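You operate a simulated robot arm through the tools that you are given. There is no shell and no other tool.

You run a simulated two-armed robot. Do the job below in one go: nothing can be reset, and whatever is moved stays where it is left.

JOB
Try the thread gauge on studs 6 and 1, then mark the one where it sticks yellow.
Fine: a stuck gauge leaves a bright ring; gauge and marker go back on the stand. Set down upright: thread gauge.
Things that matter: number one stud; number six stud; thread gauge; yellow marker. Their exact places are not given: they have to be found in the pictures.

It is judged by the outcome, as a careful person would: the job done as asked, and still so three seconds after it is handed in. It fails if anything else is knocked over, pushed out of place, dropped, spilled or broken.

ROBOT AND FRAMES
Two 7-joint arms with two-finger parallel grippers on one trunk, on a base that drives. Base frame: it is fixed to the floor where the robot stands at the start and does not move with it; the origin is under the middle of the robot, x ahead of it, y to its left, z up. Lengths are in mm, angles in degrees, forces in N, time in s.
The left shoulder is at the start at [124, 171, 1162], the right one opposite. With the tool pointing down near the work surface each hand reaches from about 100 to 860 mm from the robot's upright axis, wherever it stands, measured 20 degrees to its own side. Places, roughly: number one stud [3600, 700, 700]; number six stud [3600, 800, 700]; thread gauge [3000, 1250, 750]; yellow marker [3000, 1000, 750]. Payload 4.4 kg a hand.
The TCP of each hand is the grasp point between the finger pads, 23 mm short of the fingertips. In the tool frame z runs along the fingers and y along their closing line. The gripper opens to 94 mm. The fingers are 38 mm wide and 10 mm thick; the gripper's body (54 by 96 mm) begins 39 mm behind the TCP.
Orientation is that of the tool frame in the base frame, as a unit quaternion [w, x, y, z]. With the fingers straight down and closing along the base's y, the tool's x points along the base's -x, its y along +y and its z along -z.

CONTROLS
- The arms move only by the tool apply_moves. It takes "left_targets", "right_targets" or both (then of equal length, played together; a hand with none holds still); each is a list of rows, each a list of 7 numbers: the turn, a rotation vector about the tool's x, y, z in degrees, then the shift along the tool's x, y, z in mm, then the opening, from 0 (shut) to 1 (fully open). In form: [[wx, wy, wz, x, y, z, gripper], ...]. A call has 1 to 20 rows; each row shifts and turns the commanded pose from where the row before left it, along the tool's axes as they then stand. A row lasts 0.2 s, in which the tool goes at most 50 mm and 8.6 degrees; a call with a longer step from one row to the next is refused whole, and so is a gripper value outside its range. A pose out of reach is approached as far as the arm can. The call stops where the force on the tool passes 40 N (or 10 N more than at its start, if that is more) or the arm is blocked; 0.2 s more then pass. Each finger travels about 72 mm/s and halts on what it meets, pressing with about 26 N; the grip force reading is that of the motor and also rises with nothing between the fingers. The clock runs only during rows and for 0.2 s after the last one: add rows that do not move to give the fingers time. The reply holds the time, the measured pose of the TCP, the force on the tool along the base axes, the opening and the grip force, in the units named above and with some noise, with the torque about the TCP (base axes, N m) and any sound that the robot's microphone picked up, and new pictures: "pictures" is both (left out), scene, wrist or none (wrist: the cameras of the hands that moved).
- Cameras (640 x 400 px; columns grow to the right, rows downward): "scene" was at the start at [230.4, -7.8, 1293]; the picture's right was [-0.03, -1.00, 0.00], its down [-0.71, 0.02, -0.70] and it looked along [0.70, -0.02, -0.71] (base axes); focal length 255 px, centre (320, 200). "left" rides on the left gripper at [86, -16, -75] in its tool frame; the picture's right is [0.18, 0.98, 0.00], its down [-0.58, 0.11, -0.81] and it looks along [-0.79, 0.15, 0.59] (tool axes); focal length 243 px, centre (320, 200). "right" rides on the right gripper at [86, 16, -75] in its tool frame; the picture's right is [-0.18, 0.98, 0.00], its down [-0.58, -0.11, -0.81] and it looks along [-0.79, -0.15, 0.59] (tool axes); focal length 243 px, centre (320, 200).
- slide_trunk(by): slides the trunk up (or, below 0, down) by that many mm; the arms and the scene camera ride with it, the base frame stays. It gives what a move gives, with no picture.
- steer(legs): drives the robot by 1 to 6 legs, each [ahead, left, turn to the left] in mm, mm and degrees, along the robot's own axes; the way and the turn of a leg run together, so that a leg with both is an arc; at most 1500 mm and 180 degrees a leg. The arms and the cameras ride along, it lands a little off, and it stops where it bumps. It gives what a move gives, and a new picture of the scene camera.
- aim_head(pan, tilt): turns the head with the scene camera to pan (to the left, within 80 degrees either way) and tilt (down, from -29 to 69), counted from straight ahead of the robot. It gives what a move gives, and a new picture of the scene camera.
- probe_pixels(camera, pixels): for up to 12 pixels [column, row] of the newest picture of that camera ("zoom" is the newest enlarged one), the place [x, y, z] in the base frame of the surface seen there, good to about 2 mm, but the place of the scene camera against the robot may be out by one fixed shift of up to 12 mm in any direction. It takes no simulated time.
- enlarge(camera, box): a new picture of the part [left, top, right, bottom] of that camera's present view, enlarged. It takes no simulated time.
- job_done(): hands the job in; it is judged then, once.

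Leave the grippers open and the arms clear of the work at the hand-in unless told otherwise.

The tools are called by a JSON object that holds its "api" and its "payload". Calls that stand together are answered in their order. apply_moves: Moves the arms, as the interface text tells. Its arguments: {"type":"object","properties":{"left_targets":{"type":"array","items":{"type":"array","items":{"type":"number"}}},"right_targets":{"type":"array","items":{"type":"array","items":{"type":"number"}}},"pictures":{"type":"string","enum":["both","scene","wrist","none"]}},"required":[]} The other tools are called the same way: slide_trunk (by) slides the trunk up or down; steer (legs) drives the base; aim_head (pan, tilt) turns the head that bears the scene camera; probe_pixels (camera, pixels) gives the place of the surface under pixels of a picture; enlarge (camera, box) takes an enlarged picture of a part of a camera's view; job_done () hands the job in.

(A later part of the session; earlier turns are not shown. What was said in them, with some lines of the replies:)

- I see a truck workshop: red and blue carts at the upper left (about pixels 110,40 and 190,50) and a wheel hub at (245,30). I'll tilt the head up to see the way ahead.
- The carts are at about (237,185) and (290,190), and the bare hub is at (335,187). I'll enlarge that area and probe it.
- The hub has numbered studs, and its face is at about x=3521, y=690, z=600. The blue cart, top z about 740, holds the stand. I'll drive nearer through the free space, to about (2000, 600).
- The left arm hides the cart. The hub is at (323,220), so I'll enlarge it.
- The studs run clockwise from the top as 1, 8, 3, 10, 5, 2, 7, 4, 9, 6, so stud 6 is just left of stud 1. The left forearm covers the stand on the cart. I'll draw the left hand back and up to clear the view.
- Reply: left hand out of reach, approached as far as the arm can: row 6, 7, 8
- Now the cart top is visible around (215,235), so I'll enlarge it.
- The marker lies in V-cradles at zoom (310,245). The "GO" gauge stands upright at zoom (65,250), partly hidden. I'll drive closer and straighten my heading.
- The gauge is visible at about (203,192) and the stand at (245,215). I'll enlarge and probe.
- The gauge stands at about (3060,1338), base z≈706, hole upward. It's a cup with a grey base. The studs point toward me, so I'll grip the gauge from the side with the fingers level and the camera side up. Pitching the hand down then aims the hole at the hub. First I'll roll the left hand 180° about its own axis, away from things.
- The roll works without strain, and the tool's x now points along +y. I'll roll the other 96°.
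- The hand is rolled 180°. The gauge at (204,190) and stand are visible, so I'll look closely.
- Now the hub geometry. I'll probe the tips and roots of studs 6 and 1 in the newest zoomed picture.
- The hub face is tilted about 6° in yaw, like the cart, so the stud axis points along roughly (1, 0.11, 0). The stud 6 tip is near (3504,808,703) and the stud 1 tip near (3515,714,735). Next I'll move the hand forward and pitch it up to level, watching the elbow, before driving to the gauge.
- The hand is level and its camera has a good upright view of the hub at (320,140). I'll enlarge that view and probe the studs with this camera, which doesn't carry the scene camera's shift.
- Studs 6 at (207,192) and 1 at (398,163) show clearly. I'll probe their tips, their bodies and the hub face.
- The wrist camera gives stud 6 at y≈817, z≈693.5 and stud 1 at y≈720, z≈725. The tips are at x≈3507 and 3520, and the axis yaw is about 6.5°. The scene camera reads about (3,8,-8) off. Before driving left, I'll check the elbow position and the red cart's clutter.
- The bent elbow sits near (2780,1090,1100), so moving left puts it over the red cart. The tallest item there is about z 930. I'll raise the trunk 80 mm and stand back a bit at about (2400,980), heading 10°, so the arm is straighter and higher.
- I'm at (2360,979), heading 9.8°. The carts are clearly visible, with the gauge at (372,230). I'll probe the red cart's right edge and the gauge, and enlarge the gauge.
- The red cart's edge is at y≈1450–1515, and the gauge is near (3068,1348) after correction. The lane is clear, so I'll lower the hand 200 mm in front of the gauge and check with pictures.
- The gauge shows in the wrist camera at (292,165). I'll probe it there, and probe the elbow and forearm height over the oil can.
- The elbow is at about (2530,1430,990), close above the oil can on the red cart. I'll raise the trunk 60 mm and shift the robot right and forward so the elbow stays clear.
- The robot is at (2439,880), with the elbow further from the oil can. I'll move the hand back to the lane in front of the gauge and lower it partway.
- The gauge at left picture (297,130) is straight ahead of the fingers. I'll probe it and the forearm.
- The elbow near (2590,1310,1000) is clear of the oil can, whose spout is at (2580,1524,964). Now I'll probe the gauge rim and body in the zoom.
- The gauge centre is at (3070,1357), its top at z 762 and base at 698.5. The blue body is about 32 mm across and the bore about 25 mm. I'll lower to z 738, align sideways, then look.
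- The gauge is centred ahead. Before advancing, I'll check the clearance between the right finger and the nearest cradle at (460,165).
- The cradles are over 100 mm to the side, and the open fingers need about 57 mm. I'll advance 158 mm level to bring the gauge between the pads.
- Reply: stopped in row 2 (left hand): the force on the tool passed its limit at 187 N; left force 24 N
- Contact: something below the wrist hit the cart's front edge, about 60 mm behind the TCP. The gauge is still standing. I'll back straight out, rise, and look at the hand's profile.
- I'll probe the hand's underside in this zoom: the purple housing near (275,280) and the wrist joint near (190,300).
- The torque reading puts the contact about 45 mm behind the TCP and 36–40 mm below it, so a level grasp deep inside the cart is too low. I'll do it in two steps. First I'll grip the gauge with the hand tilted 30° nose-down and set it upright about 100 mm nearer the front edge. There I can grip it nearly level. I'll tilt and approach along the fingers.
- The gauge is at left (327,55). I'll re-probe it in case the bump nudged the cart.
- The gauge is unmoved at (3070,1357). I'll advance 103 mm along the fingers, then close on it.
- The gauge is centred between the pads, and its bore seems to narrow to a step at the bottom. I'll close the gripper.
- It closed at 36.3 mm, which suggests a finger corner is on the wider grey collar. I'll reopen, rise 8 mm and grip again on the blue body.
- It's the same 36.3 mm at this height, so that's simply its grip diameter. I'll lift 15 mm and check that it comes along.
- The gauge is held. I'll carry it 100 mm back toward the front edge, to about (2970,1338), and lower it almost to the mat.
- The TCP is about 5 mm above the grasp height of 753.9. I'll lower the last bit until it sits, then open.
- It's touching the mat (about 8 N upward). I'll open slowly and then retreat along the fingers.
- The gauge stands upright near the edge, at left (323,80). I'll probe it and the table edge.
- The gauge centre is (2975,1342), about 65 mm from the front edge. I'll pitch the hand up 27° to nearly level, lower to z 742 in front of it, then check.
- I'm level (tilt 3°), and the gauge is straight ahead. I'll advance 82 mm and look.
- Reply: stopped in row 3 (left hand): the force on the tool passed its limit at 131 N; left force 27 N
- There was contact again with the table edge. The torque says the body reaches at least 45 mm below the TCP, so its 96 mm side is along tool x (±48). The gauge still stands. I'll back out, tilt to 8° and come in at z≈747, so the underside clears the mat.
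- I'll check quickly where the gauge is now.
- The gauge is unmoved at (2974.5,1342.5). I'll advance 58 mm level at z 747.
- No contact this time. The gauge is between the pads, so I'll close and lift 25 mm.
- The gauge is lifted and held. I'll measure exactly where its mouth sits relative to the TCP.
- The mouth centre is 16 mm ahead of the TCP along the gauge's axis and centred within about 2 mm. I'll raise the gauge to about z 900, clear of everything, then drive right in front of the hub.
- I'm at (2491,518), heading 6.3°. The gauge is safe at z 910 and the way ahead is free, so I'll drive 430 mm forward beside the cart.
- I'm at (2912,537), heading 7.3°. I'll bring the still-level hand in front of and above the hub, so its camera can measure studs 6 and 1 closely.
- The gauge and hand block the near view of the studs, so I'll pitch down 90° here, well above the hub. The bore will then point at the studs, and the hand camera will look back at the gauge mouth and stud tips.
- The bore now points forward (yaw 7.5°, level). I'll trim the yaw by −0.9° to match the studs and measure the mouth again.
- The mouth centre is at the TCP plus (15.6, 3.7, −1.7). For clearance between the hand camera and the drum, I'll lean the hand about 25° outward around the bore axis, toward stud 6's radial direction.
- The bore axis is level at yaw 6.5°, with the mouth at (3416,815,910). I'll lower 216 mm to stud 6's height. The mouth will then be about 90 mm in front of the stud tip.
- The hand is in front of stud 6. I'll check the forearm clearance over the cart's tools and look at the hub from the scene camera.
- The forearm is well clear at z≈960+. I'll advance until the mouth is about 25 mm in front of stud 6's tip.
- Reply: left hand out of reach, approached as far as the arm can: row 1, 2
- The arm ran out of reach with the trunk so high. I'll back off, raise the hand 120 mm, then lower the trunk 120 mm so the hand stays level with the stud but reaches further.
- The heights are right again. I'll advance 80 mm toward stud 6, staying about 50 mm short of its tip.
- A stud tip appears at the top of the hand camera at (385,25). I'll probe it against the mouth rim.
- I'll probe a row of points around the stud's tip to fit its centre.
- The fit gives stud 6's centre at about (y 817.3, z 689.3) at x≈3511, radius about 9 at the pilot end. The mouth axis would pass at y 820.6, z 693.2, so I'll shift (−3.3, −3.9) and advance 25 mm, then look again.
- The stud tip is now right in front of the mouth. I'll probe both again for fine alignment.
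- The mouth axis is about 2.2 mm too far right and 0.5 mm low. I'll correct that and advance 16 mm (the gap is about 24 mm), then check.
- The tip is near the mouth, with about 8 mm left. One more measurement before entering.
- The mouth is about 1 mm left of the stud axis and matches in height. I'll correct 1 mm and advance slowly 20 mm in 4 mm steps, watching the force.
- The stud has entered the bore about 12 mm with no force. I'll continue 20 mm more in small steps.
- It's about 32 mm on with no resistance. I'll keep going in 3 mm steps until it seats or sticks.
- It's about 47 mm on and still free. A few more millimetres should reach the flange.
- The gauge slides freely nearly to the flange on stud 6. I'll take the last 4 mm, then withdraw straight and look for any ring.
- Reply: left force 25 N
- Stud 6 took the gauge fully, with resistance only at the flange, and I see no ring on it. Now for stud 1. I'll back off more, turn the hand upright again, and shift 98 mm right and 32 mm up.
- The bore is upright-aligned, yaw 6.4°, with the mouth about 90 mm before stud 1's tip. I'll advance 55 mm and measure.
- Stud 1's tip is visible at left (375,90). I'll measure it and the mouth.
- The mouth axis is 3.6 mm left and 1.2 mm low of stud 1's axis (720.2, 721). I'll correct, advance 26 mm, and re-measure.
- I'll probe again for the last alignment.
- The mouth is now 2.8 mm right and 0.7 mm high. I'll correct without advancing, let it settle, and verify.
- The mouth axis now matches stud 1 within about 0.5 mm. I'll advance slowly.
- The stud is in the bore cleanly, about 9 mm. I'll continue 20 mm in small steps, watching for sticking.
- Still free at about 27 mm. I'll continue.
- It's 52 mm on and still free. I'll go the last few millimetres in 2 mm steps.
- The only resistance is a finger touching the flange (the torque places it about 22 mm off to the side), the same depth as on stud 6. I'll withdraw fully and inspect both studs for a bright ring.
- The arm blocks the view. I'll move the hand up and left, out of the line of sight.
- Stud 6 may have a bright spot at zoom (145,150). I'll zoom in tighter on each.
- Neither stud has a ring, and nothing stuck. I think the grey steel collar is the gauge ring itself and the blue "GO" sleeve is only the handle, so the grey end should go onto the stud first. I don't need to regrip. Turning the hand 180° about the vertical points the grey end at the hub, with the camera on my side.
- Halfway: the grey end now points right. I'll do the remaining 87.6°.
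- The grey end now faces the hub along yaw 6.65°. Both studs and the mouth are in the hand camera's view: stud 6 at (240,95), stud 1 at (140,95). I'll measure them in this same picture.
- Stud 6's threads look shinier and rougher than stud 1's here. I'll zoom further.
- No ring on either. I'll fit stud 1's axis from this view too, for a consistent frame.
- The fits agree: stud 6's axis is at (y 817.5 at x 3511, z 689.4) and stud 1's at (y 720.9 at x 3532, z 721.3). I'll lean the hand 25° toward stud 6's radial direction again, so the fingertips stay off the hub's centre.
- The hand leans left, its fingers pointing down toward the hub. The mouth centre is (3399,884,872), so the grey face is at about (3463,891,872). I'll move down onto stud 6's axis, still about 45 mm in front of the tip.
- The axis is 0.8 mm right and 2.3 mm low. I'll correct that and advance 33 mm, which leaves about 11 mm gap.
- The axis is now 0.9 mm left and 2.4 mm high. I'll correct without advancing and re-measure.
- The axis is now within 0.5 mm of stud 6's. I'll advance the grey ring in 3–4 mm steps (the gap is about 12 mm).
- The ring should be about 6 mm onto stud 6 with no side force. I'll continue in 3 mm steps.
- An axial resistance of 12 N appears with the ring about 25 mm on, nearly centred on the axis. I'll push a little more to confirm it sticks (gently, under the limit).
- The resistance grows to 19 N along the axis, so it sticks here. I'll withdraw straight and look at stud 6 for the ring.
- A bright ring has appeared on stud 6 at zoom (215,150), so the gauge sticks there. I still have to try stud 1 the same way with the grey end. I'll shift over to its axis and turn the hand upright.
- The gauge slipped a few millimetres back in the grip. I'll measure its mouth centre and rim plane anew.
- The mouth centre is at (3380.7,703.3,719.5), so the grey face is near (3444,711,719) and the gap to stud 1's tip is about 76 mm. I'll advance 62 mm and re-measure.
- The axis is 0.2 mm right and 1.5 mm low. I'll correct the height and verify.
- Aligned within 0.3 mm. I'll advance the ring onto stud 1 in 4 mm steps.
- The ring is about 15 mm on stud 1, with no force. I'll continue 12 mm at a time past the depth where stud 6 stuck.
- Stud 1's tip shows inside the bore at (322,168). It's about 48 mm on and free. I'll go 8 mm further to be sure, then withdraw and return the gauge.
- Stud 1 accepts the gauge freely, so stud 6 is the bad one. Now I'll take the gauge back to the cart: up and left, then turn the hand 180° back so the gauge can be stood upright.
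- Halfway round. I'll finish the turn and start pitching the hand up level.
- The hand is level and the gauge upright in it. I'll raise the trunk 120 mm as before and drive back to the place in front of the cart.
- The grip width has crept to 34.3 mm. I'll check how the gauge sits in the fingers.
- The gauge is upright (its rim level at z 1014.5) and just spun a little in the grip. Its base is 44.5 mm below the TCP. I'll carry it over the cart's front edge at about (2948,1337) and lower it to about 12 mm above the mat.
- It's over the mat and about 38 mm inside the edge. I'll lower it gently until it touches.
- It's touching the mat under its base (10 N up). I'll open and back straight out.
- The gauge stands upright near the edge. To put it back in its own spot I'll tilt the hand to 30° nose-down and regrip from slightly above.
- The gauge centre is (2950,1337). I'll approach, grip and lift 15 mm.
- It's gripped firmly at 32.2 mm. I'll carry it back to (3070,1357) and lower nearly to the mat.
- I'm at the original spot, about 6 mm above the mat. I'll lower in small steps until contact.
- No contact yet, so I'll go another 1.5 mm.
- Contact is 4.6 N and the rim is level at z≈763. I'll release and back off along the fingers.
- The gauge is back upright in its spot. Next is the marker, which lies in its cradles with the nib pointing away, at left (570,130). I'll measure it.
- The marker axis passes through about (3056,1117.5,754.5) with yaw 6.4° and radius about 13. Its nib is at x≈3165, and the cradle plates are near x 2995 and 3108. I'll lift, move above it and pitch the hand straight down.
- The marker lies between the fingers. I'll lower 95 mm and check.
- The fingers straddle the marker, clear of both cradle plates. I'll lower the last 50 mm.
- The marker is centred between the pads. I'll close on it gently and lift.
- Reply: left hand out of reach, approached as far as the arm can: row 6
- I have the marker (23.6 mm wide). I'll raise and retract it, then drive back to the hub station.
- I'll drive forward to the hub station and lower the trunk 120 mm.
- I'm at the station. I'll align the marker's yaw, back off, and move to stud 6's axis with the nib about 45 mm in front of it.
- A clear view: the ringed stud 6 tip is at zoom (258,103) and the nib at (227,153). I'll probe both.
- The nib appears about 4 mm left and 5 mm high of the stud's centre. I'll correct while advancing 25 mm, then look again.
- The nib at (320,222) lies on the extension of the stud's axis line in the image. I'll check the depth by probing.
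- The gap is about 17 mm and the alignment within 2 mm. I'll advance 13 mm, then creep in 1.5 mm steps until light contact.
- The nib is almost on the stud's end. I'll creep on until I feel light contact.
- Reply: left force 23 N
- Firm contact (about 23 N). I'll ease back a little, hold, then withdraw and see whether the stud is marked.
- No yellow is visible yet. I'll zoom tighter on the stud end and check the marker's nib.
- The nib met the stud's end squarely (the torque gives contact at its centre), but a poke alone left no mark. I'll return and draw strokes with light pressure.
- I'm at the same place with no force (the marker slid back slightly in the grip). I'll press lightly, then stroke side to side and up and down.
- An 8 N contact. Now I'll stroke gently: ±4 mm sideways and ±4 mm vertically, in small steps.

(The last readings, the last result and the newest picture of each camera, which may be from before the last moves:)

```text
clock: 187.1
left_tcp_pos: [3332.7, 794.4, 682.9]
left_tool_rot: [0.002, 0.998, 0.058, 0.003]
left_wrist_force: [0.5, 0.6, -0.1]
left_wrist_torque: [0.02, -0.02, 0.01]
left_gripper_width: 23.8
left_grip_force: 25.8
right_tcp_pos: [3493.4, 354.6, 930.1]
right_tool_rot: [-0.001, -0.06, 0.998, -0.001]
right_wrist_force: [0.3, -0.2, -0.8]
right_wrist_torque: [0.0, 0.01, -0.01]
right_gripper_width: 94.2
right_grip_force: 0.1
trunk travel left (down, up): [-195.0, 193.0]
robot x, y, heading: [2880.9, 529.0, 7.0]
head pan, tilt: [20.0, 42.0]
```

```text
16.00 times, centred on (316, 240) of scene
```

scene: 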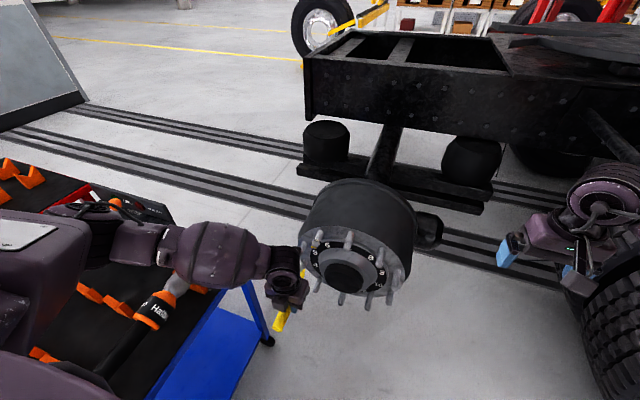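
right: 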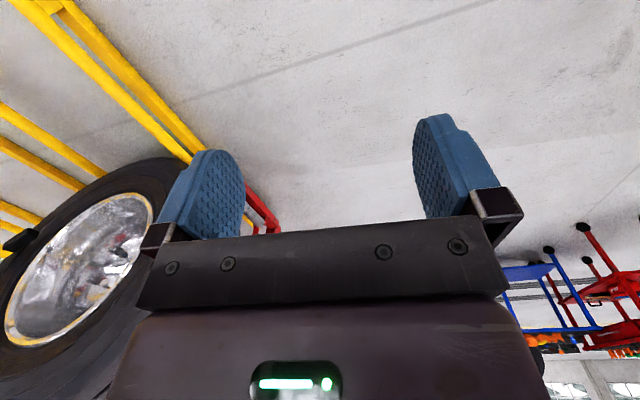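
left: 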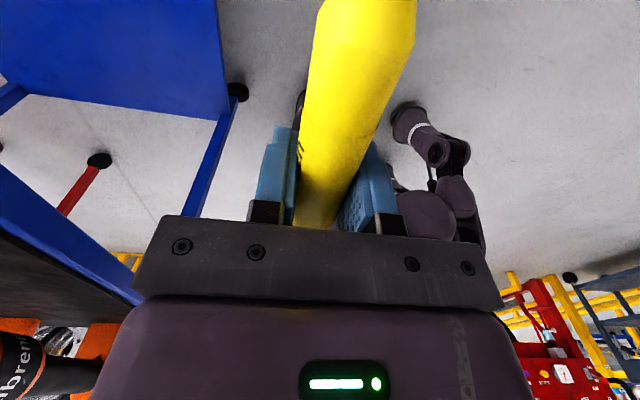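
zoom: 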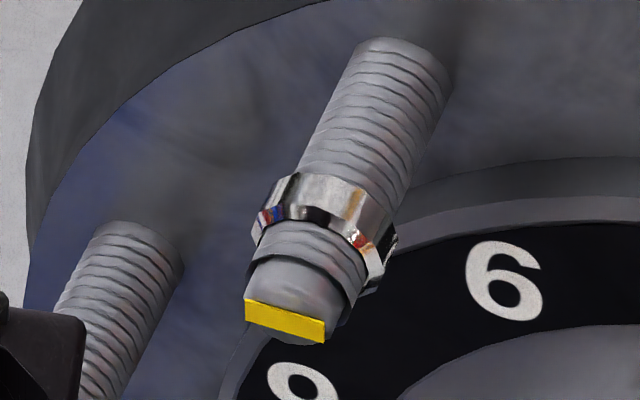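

Stud 6's end now carries a clear yellow mark. Next I'll return the marker: raise it, raise the trunk, and drive back to the cart front.

{"api": "apply_moves", "payload": {"left_targets": [[0, 0, 0, 0, 0, -32, 0], [0, 0, 0, 0, 0, -32, 0], [0, 0, 0, 0, 0, -32, 0], [0, 0, 0, 0, 0, -32, 0], [0, 0, 0, 30, 25, 0, 0], [0, 0, 0, 30, 25, 0, 0], [0, 0, 0, 20, 25, 0, 0], [0, 0, 0, 0, 0, 0, 0]], "pictures": "none"}}

{"api": "slide_trunk", "payload": {"by": 120}}

{"api": "steer", "payload": {"legs": [[-395, 47, 0]]}}

{"api": "steer", "payload": {"legs": [[0, 360, 2.8]]}}

```text
clock: 188.9
left_tcp_pos: [3420.5, 728.9, 812.1]
left_tool_rot: [0.002, 0.998, 0.058, 0.002]
left_wrist_force: [-0.2, 0.2, -1.1]
left_wrist_torque: [0.0, -0.03, -0.01]
left_gripper_width: 23.7
left_grip_force: 26.1
right_tcp_pos: [3493.0, 355.3, 931.2]
right_tool_rot: [-0.001, -0.059, 0.998, 0.0]
right_wrist_force: [0.6, 1.0, 0.4]
right_wrist_torque: [-0.03, -0.02, 0.0]
right_gripper_width: 94.0
right_grip_force: 0.1
trunk travel left (down, up): [-195.0, 193.0]
robot x, y, heading: [2882.6, 527.0, 6.9]
head pan, tilt: [20.0, 42.0]
```

```text
clock: 190.4
left_tcp_pos: [3419.4, 729.4, 933.6]
left_tool_rot: [0.002, 0.998, 0.057, 0.001]
left_wrist_force: [-0.4, 0.3, -1.3]
left_wrist_torque: [0.0, 0.04, 0.04]
left_gripper_width: 23.9
left_grip_force: 26.0
right_tcp_pos: [3492.8, 355.3, 1050.0]
right_tool_rot: [-0.001, -0.059, 0.998, 0.001]
right_wrist_force: [0.1, 0.3, -0.7]
right_wrist_torque: [-0.01, 0.02, 0.01]
right_gripper_width: 94.0
right_grip_force: 0.1
trunk travel left (down, up): [-315.0, 73.0]
robot x, y, heading: [2883.6, 535.1, 6.9]
head pan, tilt: [20.0, 42.0]
```

```text
clock: 192.9
left_tcp_pos: [3032.6, 724.8, 934.1]
left_tool_rot: [0.002, 0.999, 0.05, 0.002]
left_wrist_force: [0.4, -0.3, 0.2]
left_wrist_torque: [-0.01, -0.03, -0.02]
left_gripper_width: 23.5
left_grip_force: 26.1
right_tcp_pos: [3101.4, 349.9, 1051.1]
right_tool_rot: [0.0, -0.051, 0.999, -0.001]
right_wrist_force: [0.2, -0.2, -0.3]
right_wrist_torque: [-0.02, 0.02, 0.02]
right_gripper_width: 94.1
right_grip_force: 0.1
trunk travel left (down, up): [-315.0, 73.0]
robot x, y, heading: [2490.9, 533.9, 5.7]
head pan, tilt: [20.0, 42.0]
```

scene: 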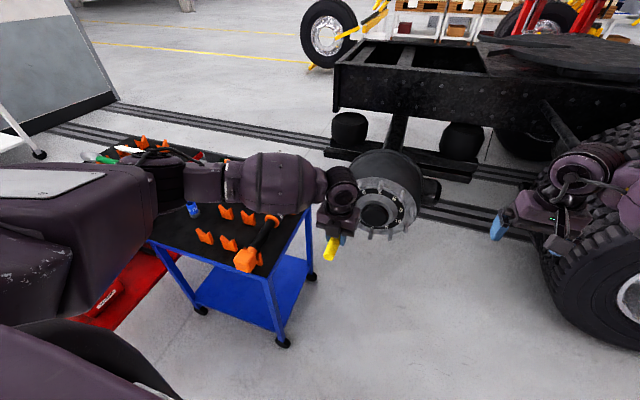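

```text
clock: 196.6
left_tcp_pos: [2984.2, 1097.8, 935.3]
left_tool_rot: [0.001, 0.998, 0.067, 0.002]
left_wrist_force: [-0.3, -0.1, -0.3]
left_wrist_torque: [-0.02, 0.0, 0.02]
left_gripper_width: 23.9
left_grip_force: 26.5
right_tcp_pos: [3065.1, 724.4, 1052.0]
right_tool_rot: [0.0, -0.07, 0.998, 0.0]
right_wrist_force: [-1.2, 0.1, -0.4]
right_wrist_torque: [0.04, -0.02, 0.0]
right_gripper_width: 94.1
right_grip_force: 0.0
trunk travel left (down, up): [-315.0, 73.0]
robot x, y, heading: [2453.6, 885.4, 7.8]
head pan, tilt: [20.0, 42.0]
```

scene: 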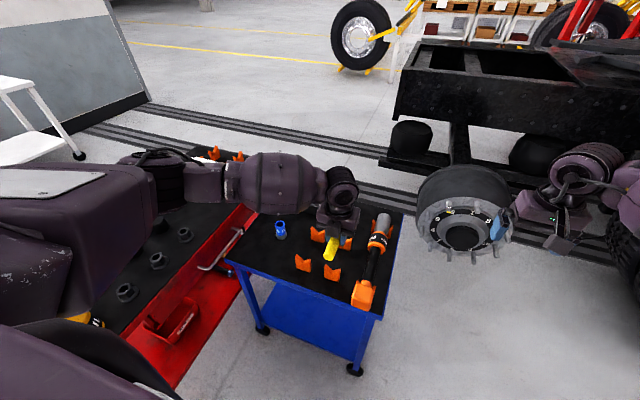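

I'm back at the cart: the empty cradles are at about (300,262)–(345,240), and the gauge stands at (280,228). I'll align the yaw and move above the marker's cradle.

{"api": "apply_moves", "payload": {"left_targets": [[0, 0, 1.3, 0, 0, 0, 0], [0, 0, 0, 29.7, -4.3, 10, 0], [0, 0, 0, 29.7, -4.3, 10, 0], [0, 0, 0, 29.6, -4.3, 10, 0], [0, 0, 0, 0, 0, 35, 0], [0, 0, 0, 0, 0, 32, 0], [0, 0, 0, 0, 0, 0, 0]]}}

{"api": "enlarge", "payload": {"camera": "scene", "box": [270, 195, 414, 295]}}

```text
clock: 198.2
left_tcp_pos: [3069.6, 1117.9, 837.1]
left_tool_rot: [0.002, 0.998, 0.057, 0.001]
left_wrist_force: [0.3, 0.5, -0.2]
left_wrist_torque: [-0.02, 0.01, 0.03]
left_gripper_width: 23.6
left_grip_force: 25.9
right_tcp_pos: [3065.2, 724.7, 1051.0]
right_tool_rot: [0.0, -0.07, 0.998, 0.0]
right_wrist_force: [0.3, -0.1, 0.4]
right_wrist_torque: [-0.01, 0.02, -0.01]
right_gripper_width: 93.7
right_grip_force: 0.0
trunk travel left (down, up): [-315.0, 73.0]
robot x, y, heading: [2452.3, 885.9, 8.0]
head pan, tilt: [20.0, 42.0]
```

scene: 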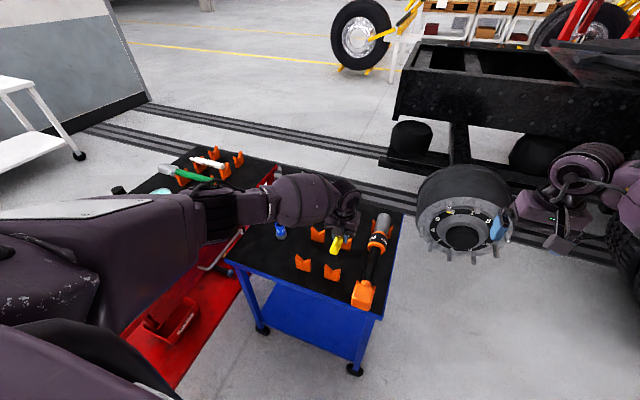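
left: 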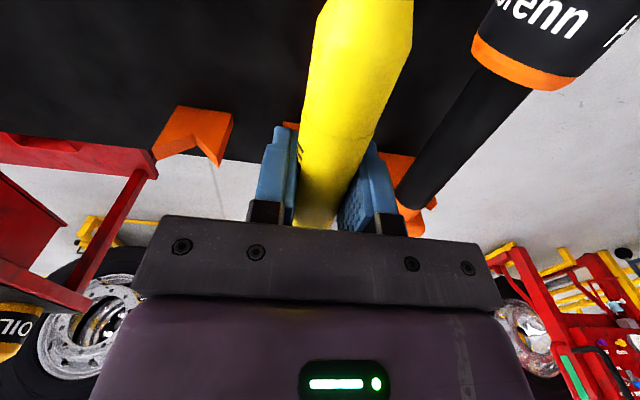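

```text
4.00 times, centred on (342, 245) of scene
```

zoom: 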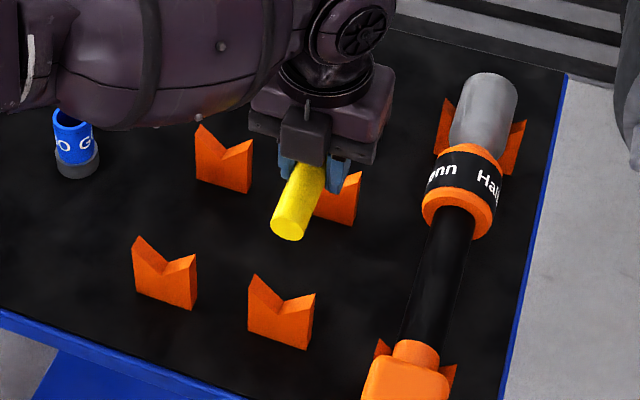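

I'll compare the marker's rear end with the front cradle's notch in this scene view.

{"api": "probe_pixels", "payload": {"camera": "zoom", "pixels": [[255, 280], [311, 296], [286, 306], [283, 312], [290, 222], [288, 237], [310, 190], [275, 220], [306, 225], [350, 178], [335, 195]]}}

```text
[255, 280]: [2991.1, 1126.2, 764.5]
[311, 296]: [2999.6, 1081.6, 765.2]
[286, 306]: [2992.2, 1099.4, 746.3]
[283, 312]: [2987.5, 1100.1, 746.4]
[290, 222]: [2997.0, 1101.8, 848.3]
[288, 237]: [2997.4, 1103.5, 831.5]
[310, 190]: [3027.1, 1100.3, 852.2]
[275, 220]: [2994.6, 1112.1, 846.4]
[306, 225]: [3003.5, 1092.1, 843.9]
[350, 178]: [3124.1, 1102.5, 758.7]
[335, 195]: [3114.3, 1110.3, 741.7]
```

The marker is centred over the cradle within about 2 mm. I'll shift it back 4 mm for better support, 1.5 mm left, and lower 65 mm.

{"api": "apply_moves", "payload": {"left_targets": [[0, 0, 0, -4, -1.5, 0, 0], [0, 0, 0, 0, 0, 32, 0], [0, 0, 0, 0, 0, 32, 0], [0, 0, 0, 0, 0, 0, 0]]}}

{"api": "enlarge", "payload": {"camera": "scene", "box": [290, 215, 386, 285]}}

```text
clock: 199.2
left_tcp_pos: [3065.8, 1120.6, 774.7]
left_tool_rot: [0.0, 0.998, 0.057, 0.002]
left_wrist_force: [-0.4, -0.1, -0.1]
left_wrist_torque: [0.01, 0.01, -0.03]
left_gripper_width: 23.7
left_grip_force: 25.9
right_tcp_pos: [3066.4, 725.5, 1051.9]
right_tool_rot: [0.0, -0.07, 0.998, 0.0]
right_wrist_force: [0.1, -0.3, 1.1]
right_wrist_torque: [0.0, -0.02, -0.01]
right_gripper_width: 94.1
right_grip_force: 0.1
trunk travel left (down, up): [-315.0, 73.0]
robot x, y, heading: [2449.5, 888.0, 7.9]
head pan, tilt: [20.0, 42.0]
```

scene: 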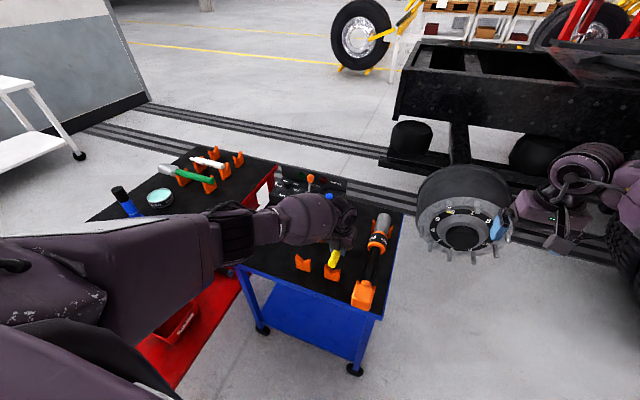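
left: 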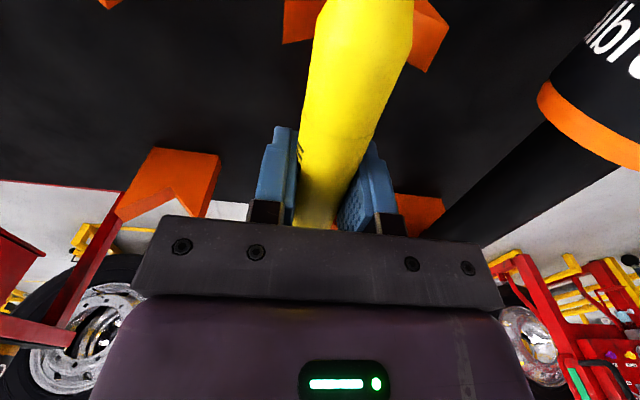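

```text
5.71 times, centred on (338, 250) of scene
```

zoom: 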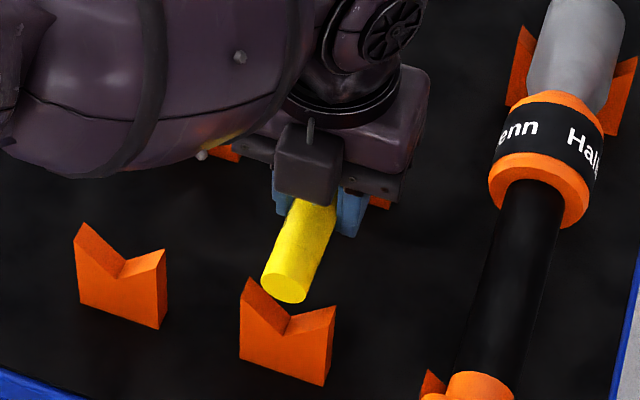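

The forearm is near where the gauge stands in the view. I'll check its height before lowering further, and the marker's rear end against the notch.

{"api": "probe_pixels", "payload": {"camera": "scene", "pixels": [[280, 228], [260, 235], [300, 235], [310, 240], [240, 215], [225, 255], [290, 205]]}}

{"api": "probe_pixels", "payload": {"camera": "zoom", "pixels": [[285, 280], [285, 300], [264, 275], [305, 290], [244, 285], [332, 310], [288, 330], [310, 225]]}}

```text
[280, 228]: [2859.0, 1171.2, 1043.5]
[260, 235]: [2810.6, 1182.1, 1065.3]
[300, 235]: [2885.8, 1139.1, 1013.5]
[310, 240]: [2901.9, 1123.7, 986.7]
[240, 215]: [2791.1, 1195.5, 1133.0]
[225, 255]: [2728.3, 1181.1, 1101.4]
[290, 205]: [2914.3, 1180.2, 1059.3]
```

```text
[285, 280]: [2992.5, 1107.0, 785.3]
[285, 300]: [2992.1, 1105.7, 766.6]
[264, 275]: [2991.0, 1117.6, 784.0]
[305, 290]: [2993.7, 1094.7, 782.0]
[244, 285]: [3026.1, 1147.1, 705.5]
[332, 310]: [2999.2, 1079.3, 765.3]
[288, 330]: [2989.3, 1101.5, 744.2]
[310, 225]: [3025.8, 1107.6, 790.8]
```

The forearm is at z≈1000, well clear. The marker is 2 mm left of the notch centre and well over the plate. I'll nudge it 1.5 mm right and lower gently.

{"api": "apply_moves", "payload": {"left_targets": [[0, 0, 0, 0, 1.5, 5, 0], [0, 0, 0, 0, 0, 7, 0], [0, 0, 0, 0, 0, 2, 0], [0, 0, 0, 0, 0, 0, 0]], "pictures": "none"}}

{"api": "apply_moves", "payload": {"left_targets": [[0, 0, 0, 0, 0, 2, 0], [0, 0, 0, 0, 0, 0, 0]], "pictures": "none"}}

```text
clock: 200.2
left_tcp_pos: [3065.7, 1119.6, 758.6]
left_tool_rot: [0.002, 0.998, 0.057, 0.003]
left_wrist_force: [0.4, 1.3, -0.9]
left_wrist_torque: [0.02, -0.01, -0.06]
left_gripper_width: 23.6
left_grip_force: 26.3
right_tcp_pos: [3065.7, 724.3, 1051.1]
right_tool_rot: [0.0, -0.069, 0.998, 0.001]
right_wrist_force: [0.7, -0.3, 0.0]
right_wrist_torque: [0.01, 0.0, 0.01]
right_gripper_width: 93.9
right_grip_force: 0.0
trunk travel left (down, up): [-315.0, 73.0]
robot x, y, heading: [2451.4, 885.7, 8.1]
head pan, tilt: [20.0, 42.0]
```

```text
clock: 200.8
left_tcp_pos: [3067.2, 1119.3, 758.9]
left_tool_rot: [0.002, 0.998, 0.057, 0.002]
left_wrist_force: [0.1, -0.4, -0.4]
left_wrist_torque: [-0.05, 0.03, -0.05]
left_gripper_width: 24.1
left_grip_force: 25.5
right_tcp_pos: [3065.6, 725.4, 1051.2]
right_tool_rot: [0.0, -0.07, 0.998, 0.0]
right_wrist_force: [0.1, -0.6, -0.4]
right_wrist_torque: [0.0, -0.03, 0.0]
right_gripper_width: 94.1
right_grip_force: 0.0
trunk travel left (down, up): [-315.0, 73.0]
robot x, y, heading: [2448.2, 885.2, 8.0]
head pan, tilt: [20.0, 42.0]
```

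{"api": "apply_moves", "payload": {"left_targets": [[0, 0, 0, 0, 0, 1.5, 0], [0, 0, 0, 0, 0, 0, 0]], "pictures": "none"}}

{"api": "apply_moves", "payload": {"left_targets": [[0, 0, 0, 0, 0, 1, 0], [0, 0, 0, 0, 0, 0, 0]], "pictures": "scene"}}

{"api": "enlarge", "payload": {"camera": "scene", "box": [290, 215, 386, 285]}}

```text
clock: 201.3
left_tcp_pos: [3065.5, 1117.0, 755.8]
left_tool_rot: [0.002, 0.998, 0.057, 0.003]
left_wrist_force: [0.8, -2.6, 4.3]
left_wrist_torque: [-0.01, 0.28, 0.15]
left_gripper_width: 23.7
left_grip_force: 25.7
right_tcp_pos: [3066.2, 725.3, 1053.1]
right_tool_rot: [0.001, -0.07, 0.998, 0.0]
right_wrist_force: [-0.4, 1.1, -0.2]
right_wrist_torque: [-0.01, 0.01, 0.0]
right_gripper_width: 94.1
right_grip_force: 0.2
trunk travel left (down, up): [-315.0, 73.0]
robot x, y, heading: [2452.6, 883.8, 8.0]
head pan, tilt: [20.0, 42.0]
```

```text
clock: 201.9
left_tcp_pos: [3066.3, 1117.2, 755.8]
left_tool_rot: [0.002, 0.998, 0.056, 0.003]
left_wrist_force: [2.7, -2.6, 11.3]
left_wrist_torque: [-0.1, 0.78, 0.16]
left_gripper_width: 23.9
left_grip_force: 25.9
right_tcp_pos: [3065.3, 724.2, 1050.2]
right_tool_rot: [-0.001, -0.07, 0.998, 0.0]
right_wrist_force: [0.3, -0.5, -1.0]
right_wrist_torque: [0.02, 0.0, 0.04]
right_gripper_width: 94.0
right_grip_force: 0.0
trunk travel left (down, up): [-315.0, 73.0]
robot x, y, heading: [2447.0, 882.8, 8.2]
head pan, tilt: [20.0, 42.0]
```

scene: 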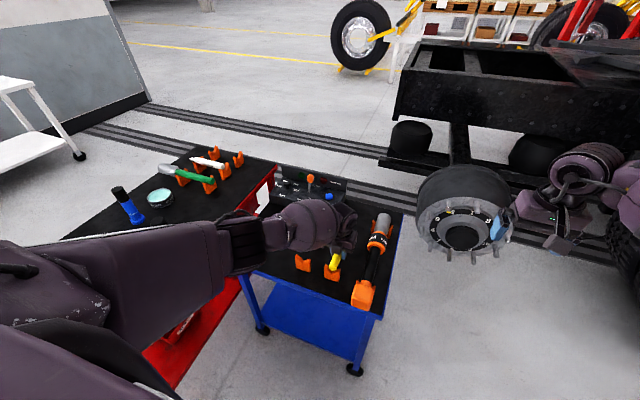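

```text
5.71 times, centred on (338, 250) of scene
```

zoom: 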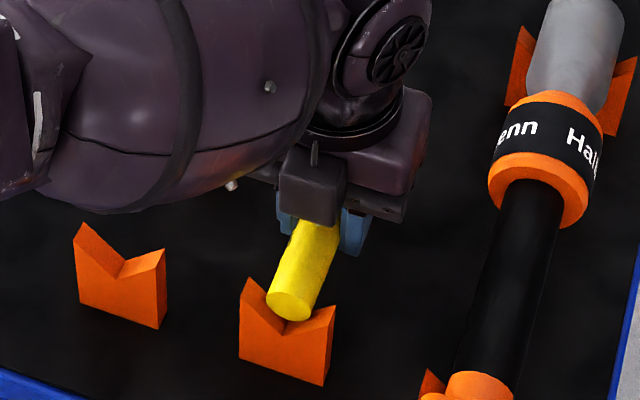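

The rear end rests in the front notch, with the nose slightly high. I'll pitch the nose down 1.5° so both cradles carry it.

{"api": "apply_moves", "payload": {"left_targets": [[0, -1.5, 0, 0, 0, 0, 0], [0, 0, 0, 0, 0, 0, 0]], "pictures": "none"}}

{"api": "apply_moves", "payload": {"left_targets": [[0, 0, 0, 0, 0, 1, 0], [0, 0, 0, 0, 0, 0, 0]], "pictures": "none"}}

```text
clock: 202.6
left_tcp_pos: [3065.2, 1118.1, 754.5]
left_tool_rot: [0.003, 0.998, 0.056, -0.011]
left_wrist_force: [3.1, -3.6, 6.0]
left_wrist_torque: [0.04, -0.42, -0.23]
left_gripper_width: 23.5
left_grip_force: 26.5
right_tcp_pos: [3065.7, 723.7, 1051.3]
right_tool_rot: [0.0, -0.07, 0.998, 0.0]
right_wrist_force: [-0.8, 0.7, 0.3]
right_wrist_torque: [0.04, -0.01, 0.0]
right_gripper_width: 93.9
right_grip_force: 0.1
trunk travel left (down, up): [-315.0, 73.0]
robot x, y, heading: [2454.0, 884.6, 8.1]
head pan, tilt: [20.0, 42.0]
```

```text
clock: 203.2
left_tcp_pos: [3066.1, 1118.3, 754.3]
left_tool_rot: [0.002, 0.998, 0.056, -0.01]
left_wrist_force: [-2.5, -4.3, 15.9]
left_wrist_torque: [0.07, -0.57, -0.02]
left_gripper_width: 23.6
left_grip_force: 25.7
right_tcp_pos: [3064.6, 725.1, 1052.6]
right_tool_rot: [-0.001, -0.07, 0.998, 0.001]
right_wrist_force: [0.1, 1.5, -0.1]
right_wrist_torque: [-0.01, 0.01, -0.01]
right_gripper_width: 94.0
right_grip_force: 0.1
trunk travel left (down, up): [-315.0, 73.0]
robot x, y, heading: [2452.1, 884.1, 8.0]
head pan, tilt: [20.0, 42.0]
```

Both cradles now carry it. I'll open to 0.65 and rise straight up.

{"api": "apply_moves", "payload": {"left_targets": [[0, 0, 0, 0, 0, 0, 0.32], [0, 0, 0, 0, 0, 0, 0.4], [0, 0, 0, 0, 0, 0, 0.65], [0, 0, 0, 0, 0, 0, 0.65], [0, 0, 0, 0, 0, -20, 0.65], [0, 0, 0, 0, 0, -30, 0.65], [0, 0, 0, 0, 0, -35, 0.65], [0, 0, 0, 0, 0, -35, 0.65]]}}

{"api": "enlarge", "payload": {"camera": "scene", "box": [250, 195, 410, 295]}}

```text
clock: 204.9
left_tcp_pos: [3069.4, 1121.4, 873.3]
left_tool_rot: [0.002, 0.998, 0.057, -0.012]
left_wrist_force: [-0.4, -0.9, 0.2]
left_wrist_torque: [-0.02, -0.03, 0.02]
left_gripper_width: 61.0
left_grip_force: 0.1
right_tcp_pos: [3066.8, 724.9, 1052.1]
right_tool_rot: [0.0, -0.07, 0.998, 0.0]
right_wrist_force: [-0.9, 0.9, 0.8]
right_wrist_torque: [-0.01, 0.01, 0.02]
right_gripper_width: 94.2
right_grip_force: 0.0
trunk travel left (down, up): [-315.0, 73.0]
robot x, y, heading: [2450.4, 887.7, 8.0]
head pan, tilt: [20.0, 42.0]
```

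scene: 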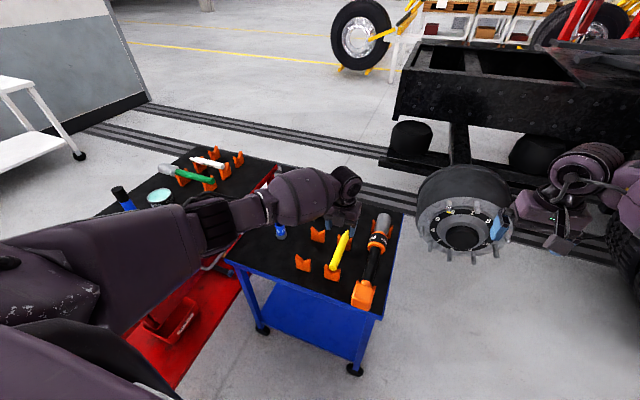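
left: 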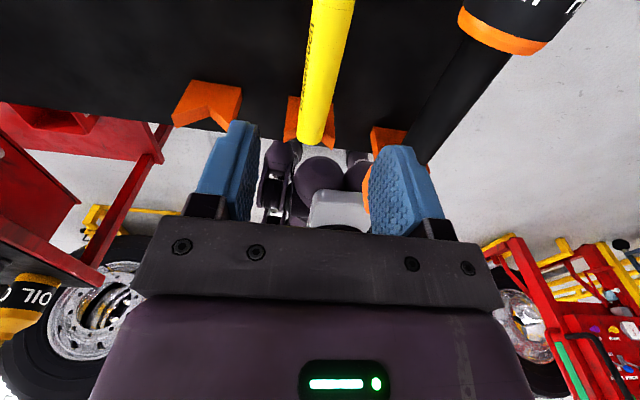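

```text
4.00 times, centred on (330, 245) of scene
```

zoom: 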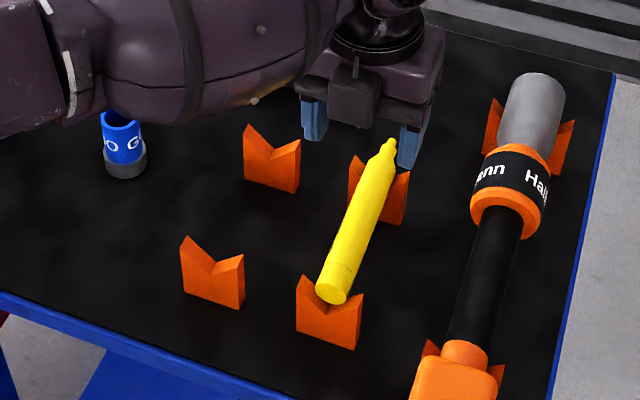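

The marker lies properly in both cradles and the gauge stands upright. I'll raise the hand, open fully, and back the robot away from the work.

{"api": "apply_moves", "payload": {"left_targets": [[0, 0, 0, 0, 0, -35, 1], [0, 0, 0, 0, 0, -35, 1], [0, 0, 0, 0, 0, -30, 1], [0, 0, 0, 0, 0, 0, 1]], "pictures": "none"}}

{"api": "steer", "payload": {"legs": [[-250, -150, 0]]}}

{"api": "enlarge", "payload": {"camera": "scene", "box": [180, 130, 500, 330]}}

```text
clock: 205.9
left_tcp_pos: [3071.1, 1119.5, 974.0]
left_tool_rot: [0.002, 0.998, 0.057, -0.011]
left_wrist_force: [0.9, 0.1, 1.3]
left_wrist_torque: [-0.01, 0.03, 0.0]
left_gripper_width: 93.8
left_grip_force: 0.0
right_tcp_pos: [3066.3, 725.6, 1050.7]
right_tool_rot: [0.0, -0.07, 0.998, 0.0]
right_wrist_force: [0.3, 0.1, 0.1]
right_wrist_torque: [0.0, -0.04, -0.01]
right_gripper_width: 94.0
right_grip_force: 0.0
trunk travel left (down, up): [-315.0, 73.0]
robot x, y, heading: [2450.2, 887.1, 7.9]
head pan, tilt: [20.0, 42.0]
```

```text
clock: 208.0
left_tcp_pos: [2841.7, 932.7, 974.8]
left_tool_rot: [0.002, 0.998, 0.055, -0.012]
left_wrist_force: [-0.5, -0.4, 1.3]
left_wrist_torque: [-0.02, -0.02, -0.01]
left_gripper_width: 94.0
left_grip_force: 0.1
right_tcp_pos: [2834.9, 537.3, 1052.0]
right_tool_rot: [-0.001, -0.067, 0.998, 0.0]
right_wrist_force: [0.8, 0.0, 0.5]
right_wrist_torque: [0.03, -0.01, 0.03]
right_gripper_width: 94.1
right_grip_force: 0.0
trunk travel left (down, up): [-315.0, 73.0]
robot x, y, heading: [2221.0, 699.5, 7.9]
head pan, tilt: [20.0, 42.0]
```

scene: 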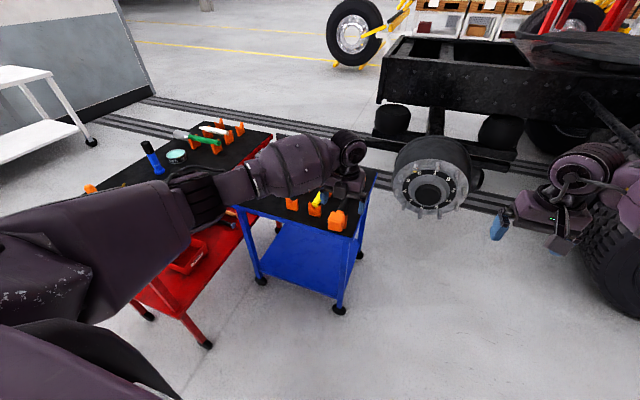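

```text
2.00 times, centred on (340, 230) of scene
```

zoom: 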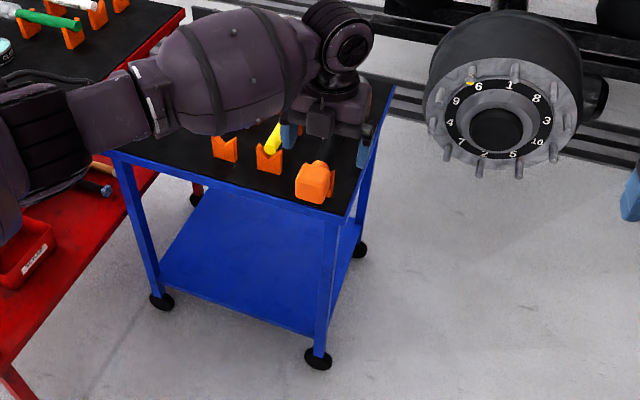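

Stud 6 shows its yellow mark. I'll back away a bit further for a clear final look at the cart.

{"api": "steer", "payload": {"legs": [[-250, -250, 0]]}}

{"api": "aim_head", "payload": {"pan": 28, "tilt": 28}}

{"api": "enlarge", "payload": {"camera": "scene", "box": [200, 120, 440, 270]}}

```text
clock: 210.8
left_tcp_pos: [2628.8, 640.8, 975.0]
left_tool_rot: [0.002, 0.999, 0.048, -0.012]
left_wrist_force: [0.2, -0.2, -0.1]
left_wrist_torque: [0.04, -0.01, 0.01]
left_gripper_width: 93.9
left_grip_force: 0.2
right_tcp_pos: [2617.0, 245.0, 1051.8]
right_tool_rot: [0.0, -0.061, 0.998, 0.001]
right_wrist_force: [0.2, -0.3, 0.4]
right_wrist_torque: [-0.02, 0.01, 0.03]
right_gripper_width: 94.1
right_grip_force: 0.1
trunk travel left (down, up): [-315.0, 73.0]
robot x, y, heading: [2006.8, 416.4, 7.1]
head pan, tilt: [20.0, 42.0]
```

scene: 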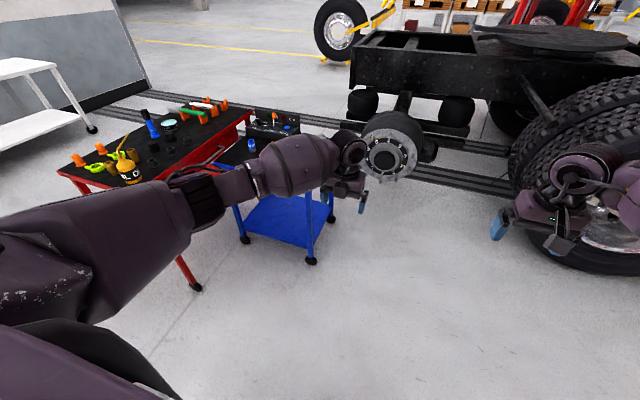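

```text
clock: 211.6
left_tcp_pos: [2629.8, 642.1, 974.9]
left_tool_rot: [0.002, 0.999, 0.048, -0.011]
left_wrist_force: [-0.2, -1.5, -0.5]
left_wrist_torque: [-0.02, 0.03, -0.01]
left_gripper_width: 94.0
left_grip_force: 0.2
right_tcp_pos: [2618.0, 246.1, 1051.6]
right_tool_rot: [0.0, -0.062, 0.998, 0.0]
right_wrist_force: [0.1, 0.2, -0.7]
right_wrist_torque: [0.03, 0.01, 0.01]
right_gripper_width: 94.0
right_grip_force: 0.0
trunk travel left (down, up): [-315.0, 73.0]
robot x, y, heading: [2008.1, 417.8, 7.3]
head pan, tilt: [28.0, 28.0]
```

scene: 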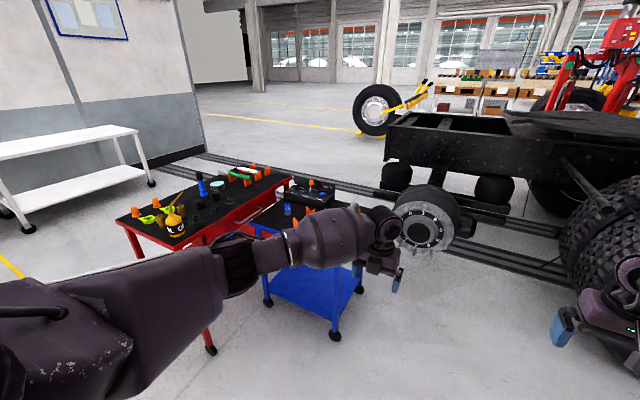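

```text
2.67 times, centred on (320, 195) of scene
```

zoom: 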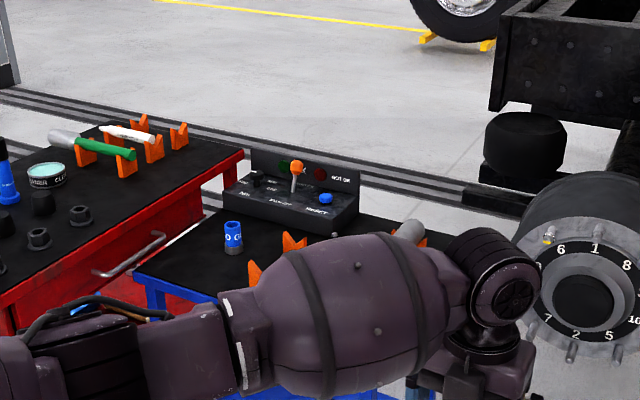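

The gauge stands upright in its old place, the marker lies in its cradles, and stud 6 carries the yellow mark and the bright ring. Stud 1 is clean, and nothing else has been disturbed. The grippers are open and the arms are clear, so I'm handing in.

{"api": "job_done", "payload": {}}

```text
The job is handed in.
```

I tried the thread gauge on studs 6 and 1. It stuck on stud 6 and left a bright ring there, so I marked the end of stud 6 yellow.

- **Stud 6:** with the grey steel end leading, the gauge stuck about 25 mm on.
- **Stud 1:** the same end slid on freely for about 55 mm and left no ring.
- **First attempt:** I first pushed the gauge onto both studs with the blue handle end leading. That showed nothing, so I repeated the test the right way round.
- **Marking:** a single touch of the nib left nothing, so I drew short strokes until the yellow showed.
- **Put back:** the gauge stands upright in its original spot on the cart, and the marker lies in its two cradles.
- **Contact:** early on, the left hand bumped the front edge of the cart twice. I saw nothing tip or fall, and the gauge measured in the same place after each bump.

I handed in with both grippers open and the robot backed away from the work. In the last picture the left arm hid part of the cart, including the marker. I had seen the marker lying properly in its cradles just before driving away.
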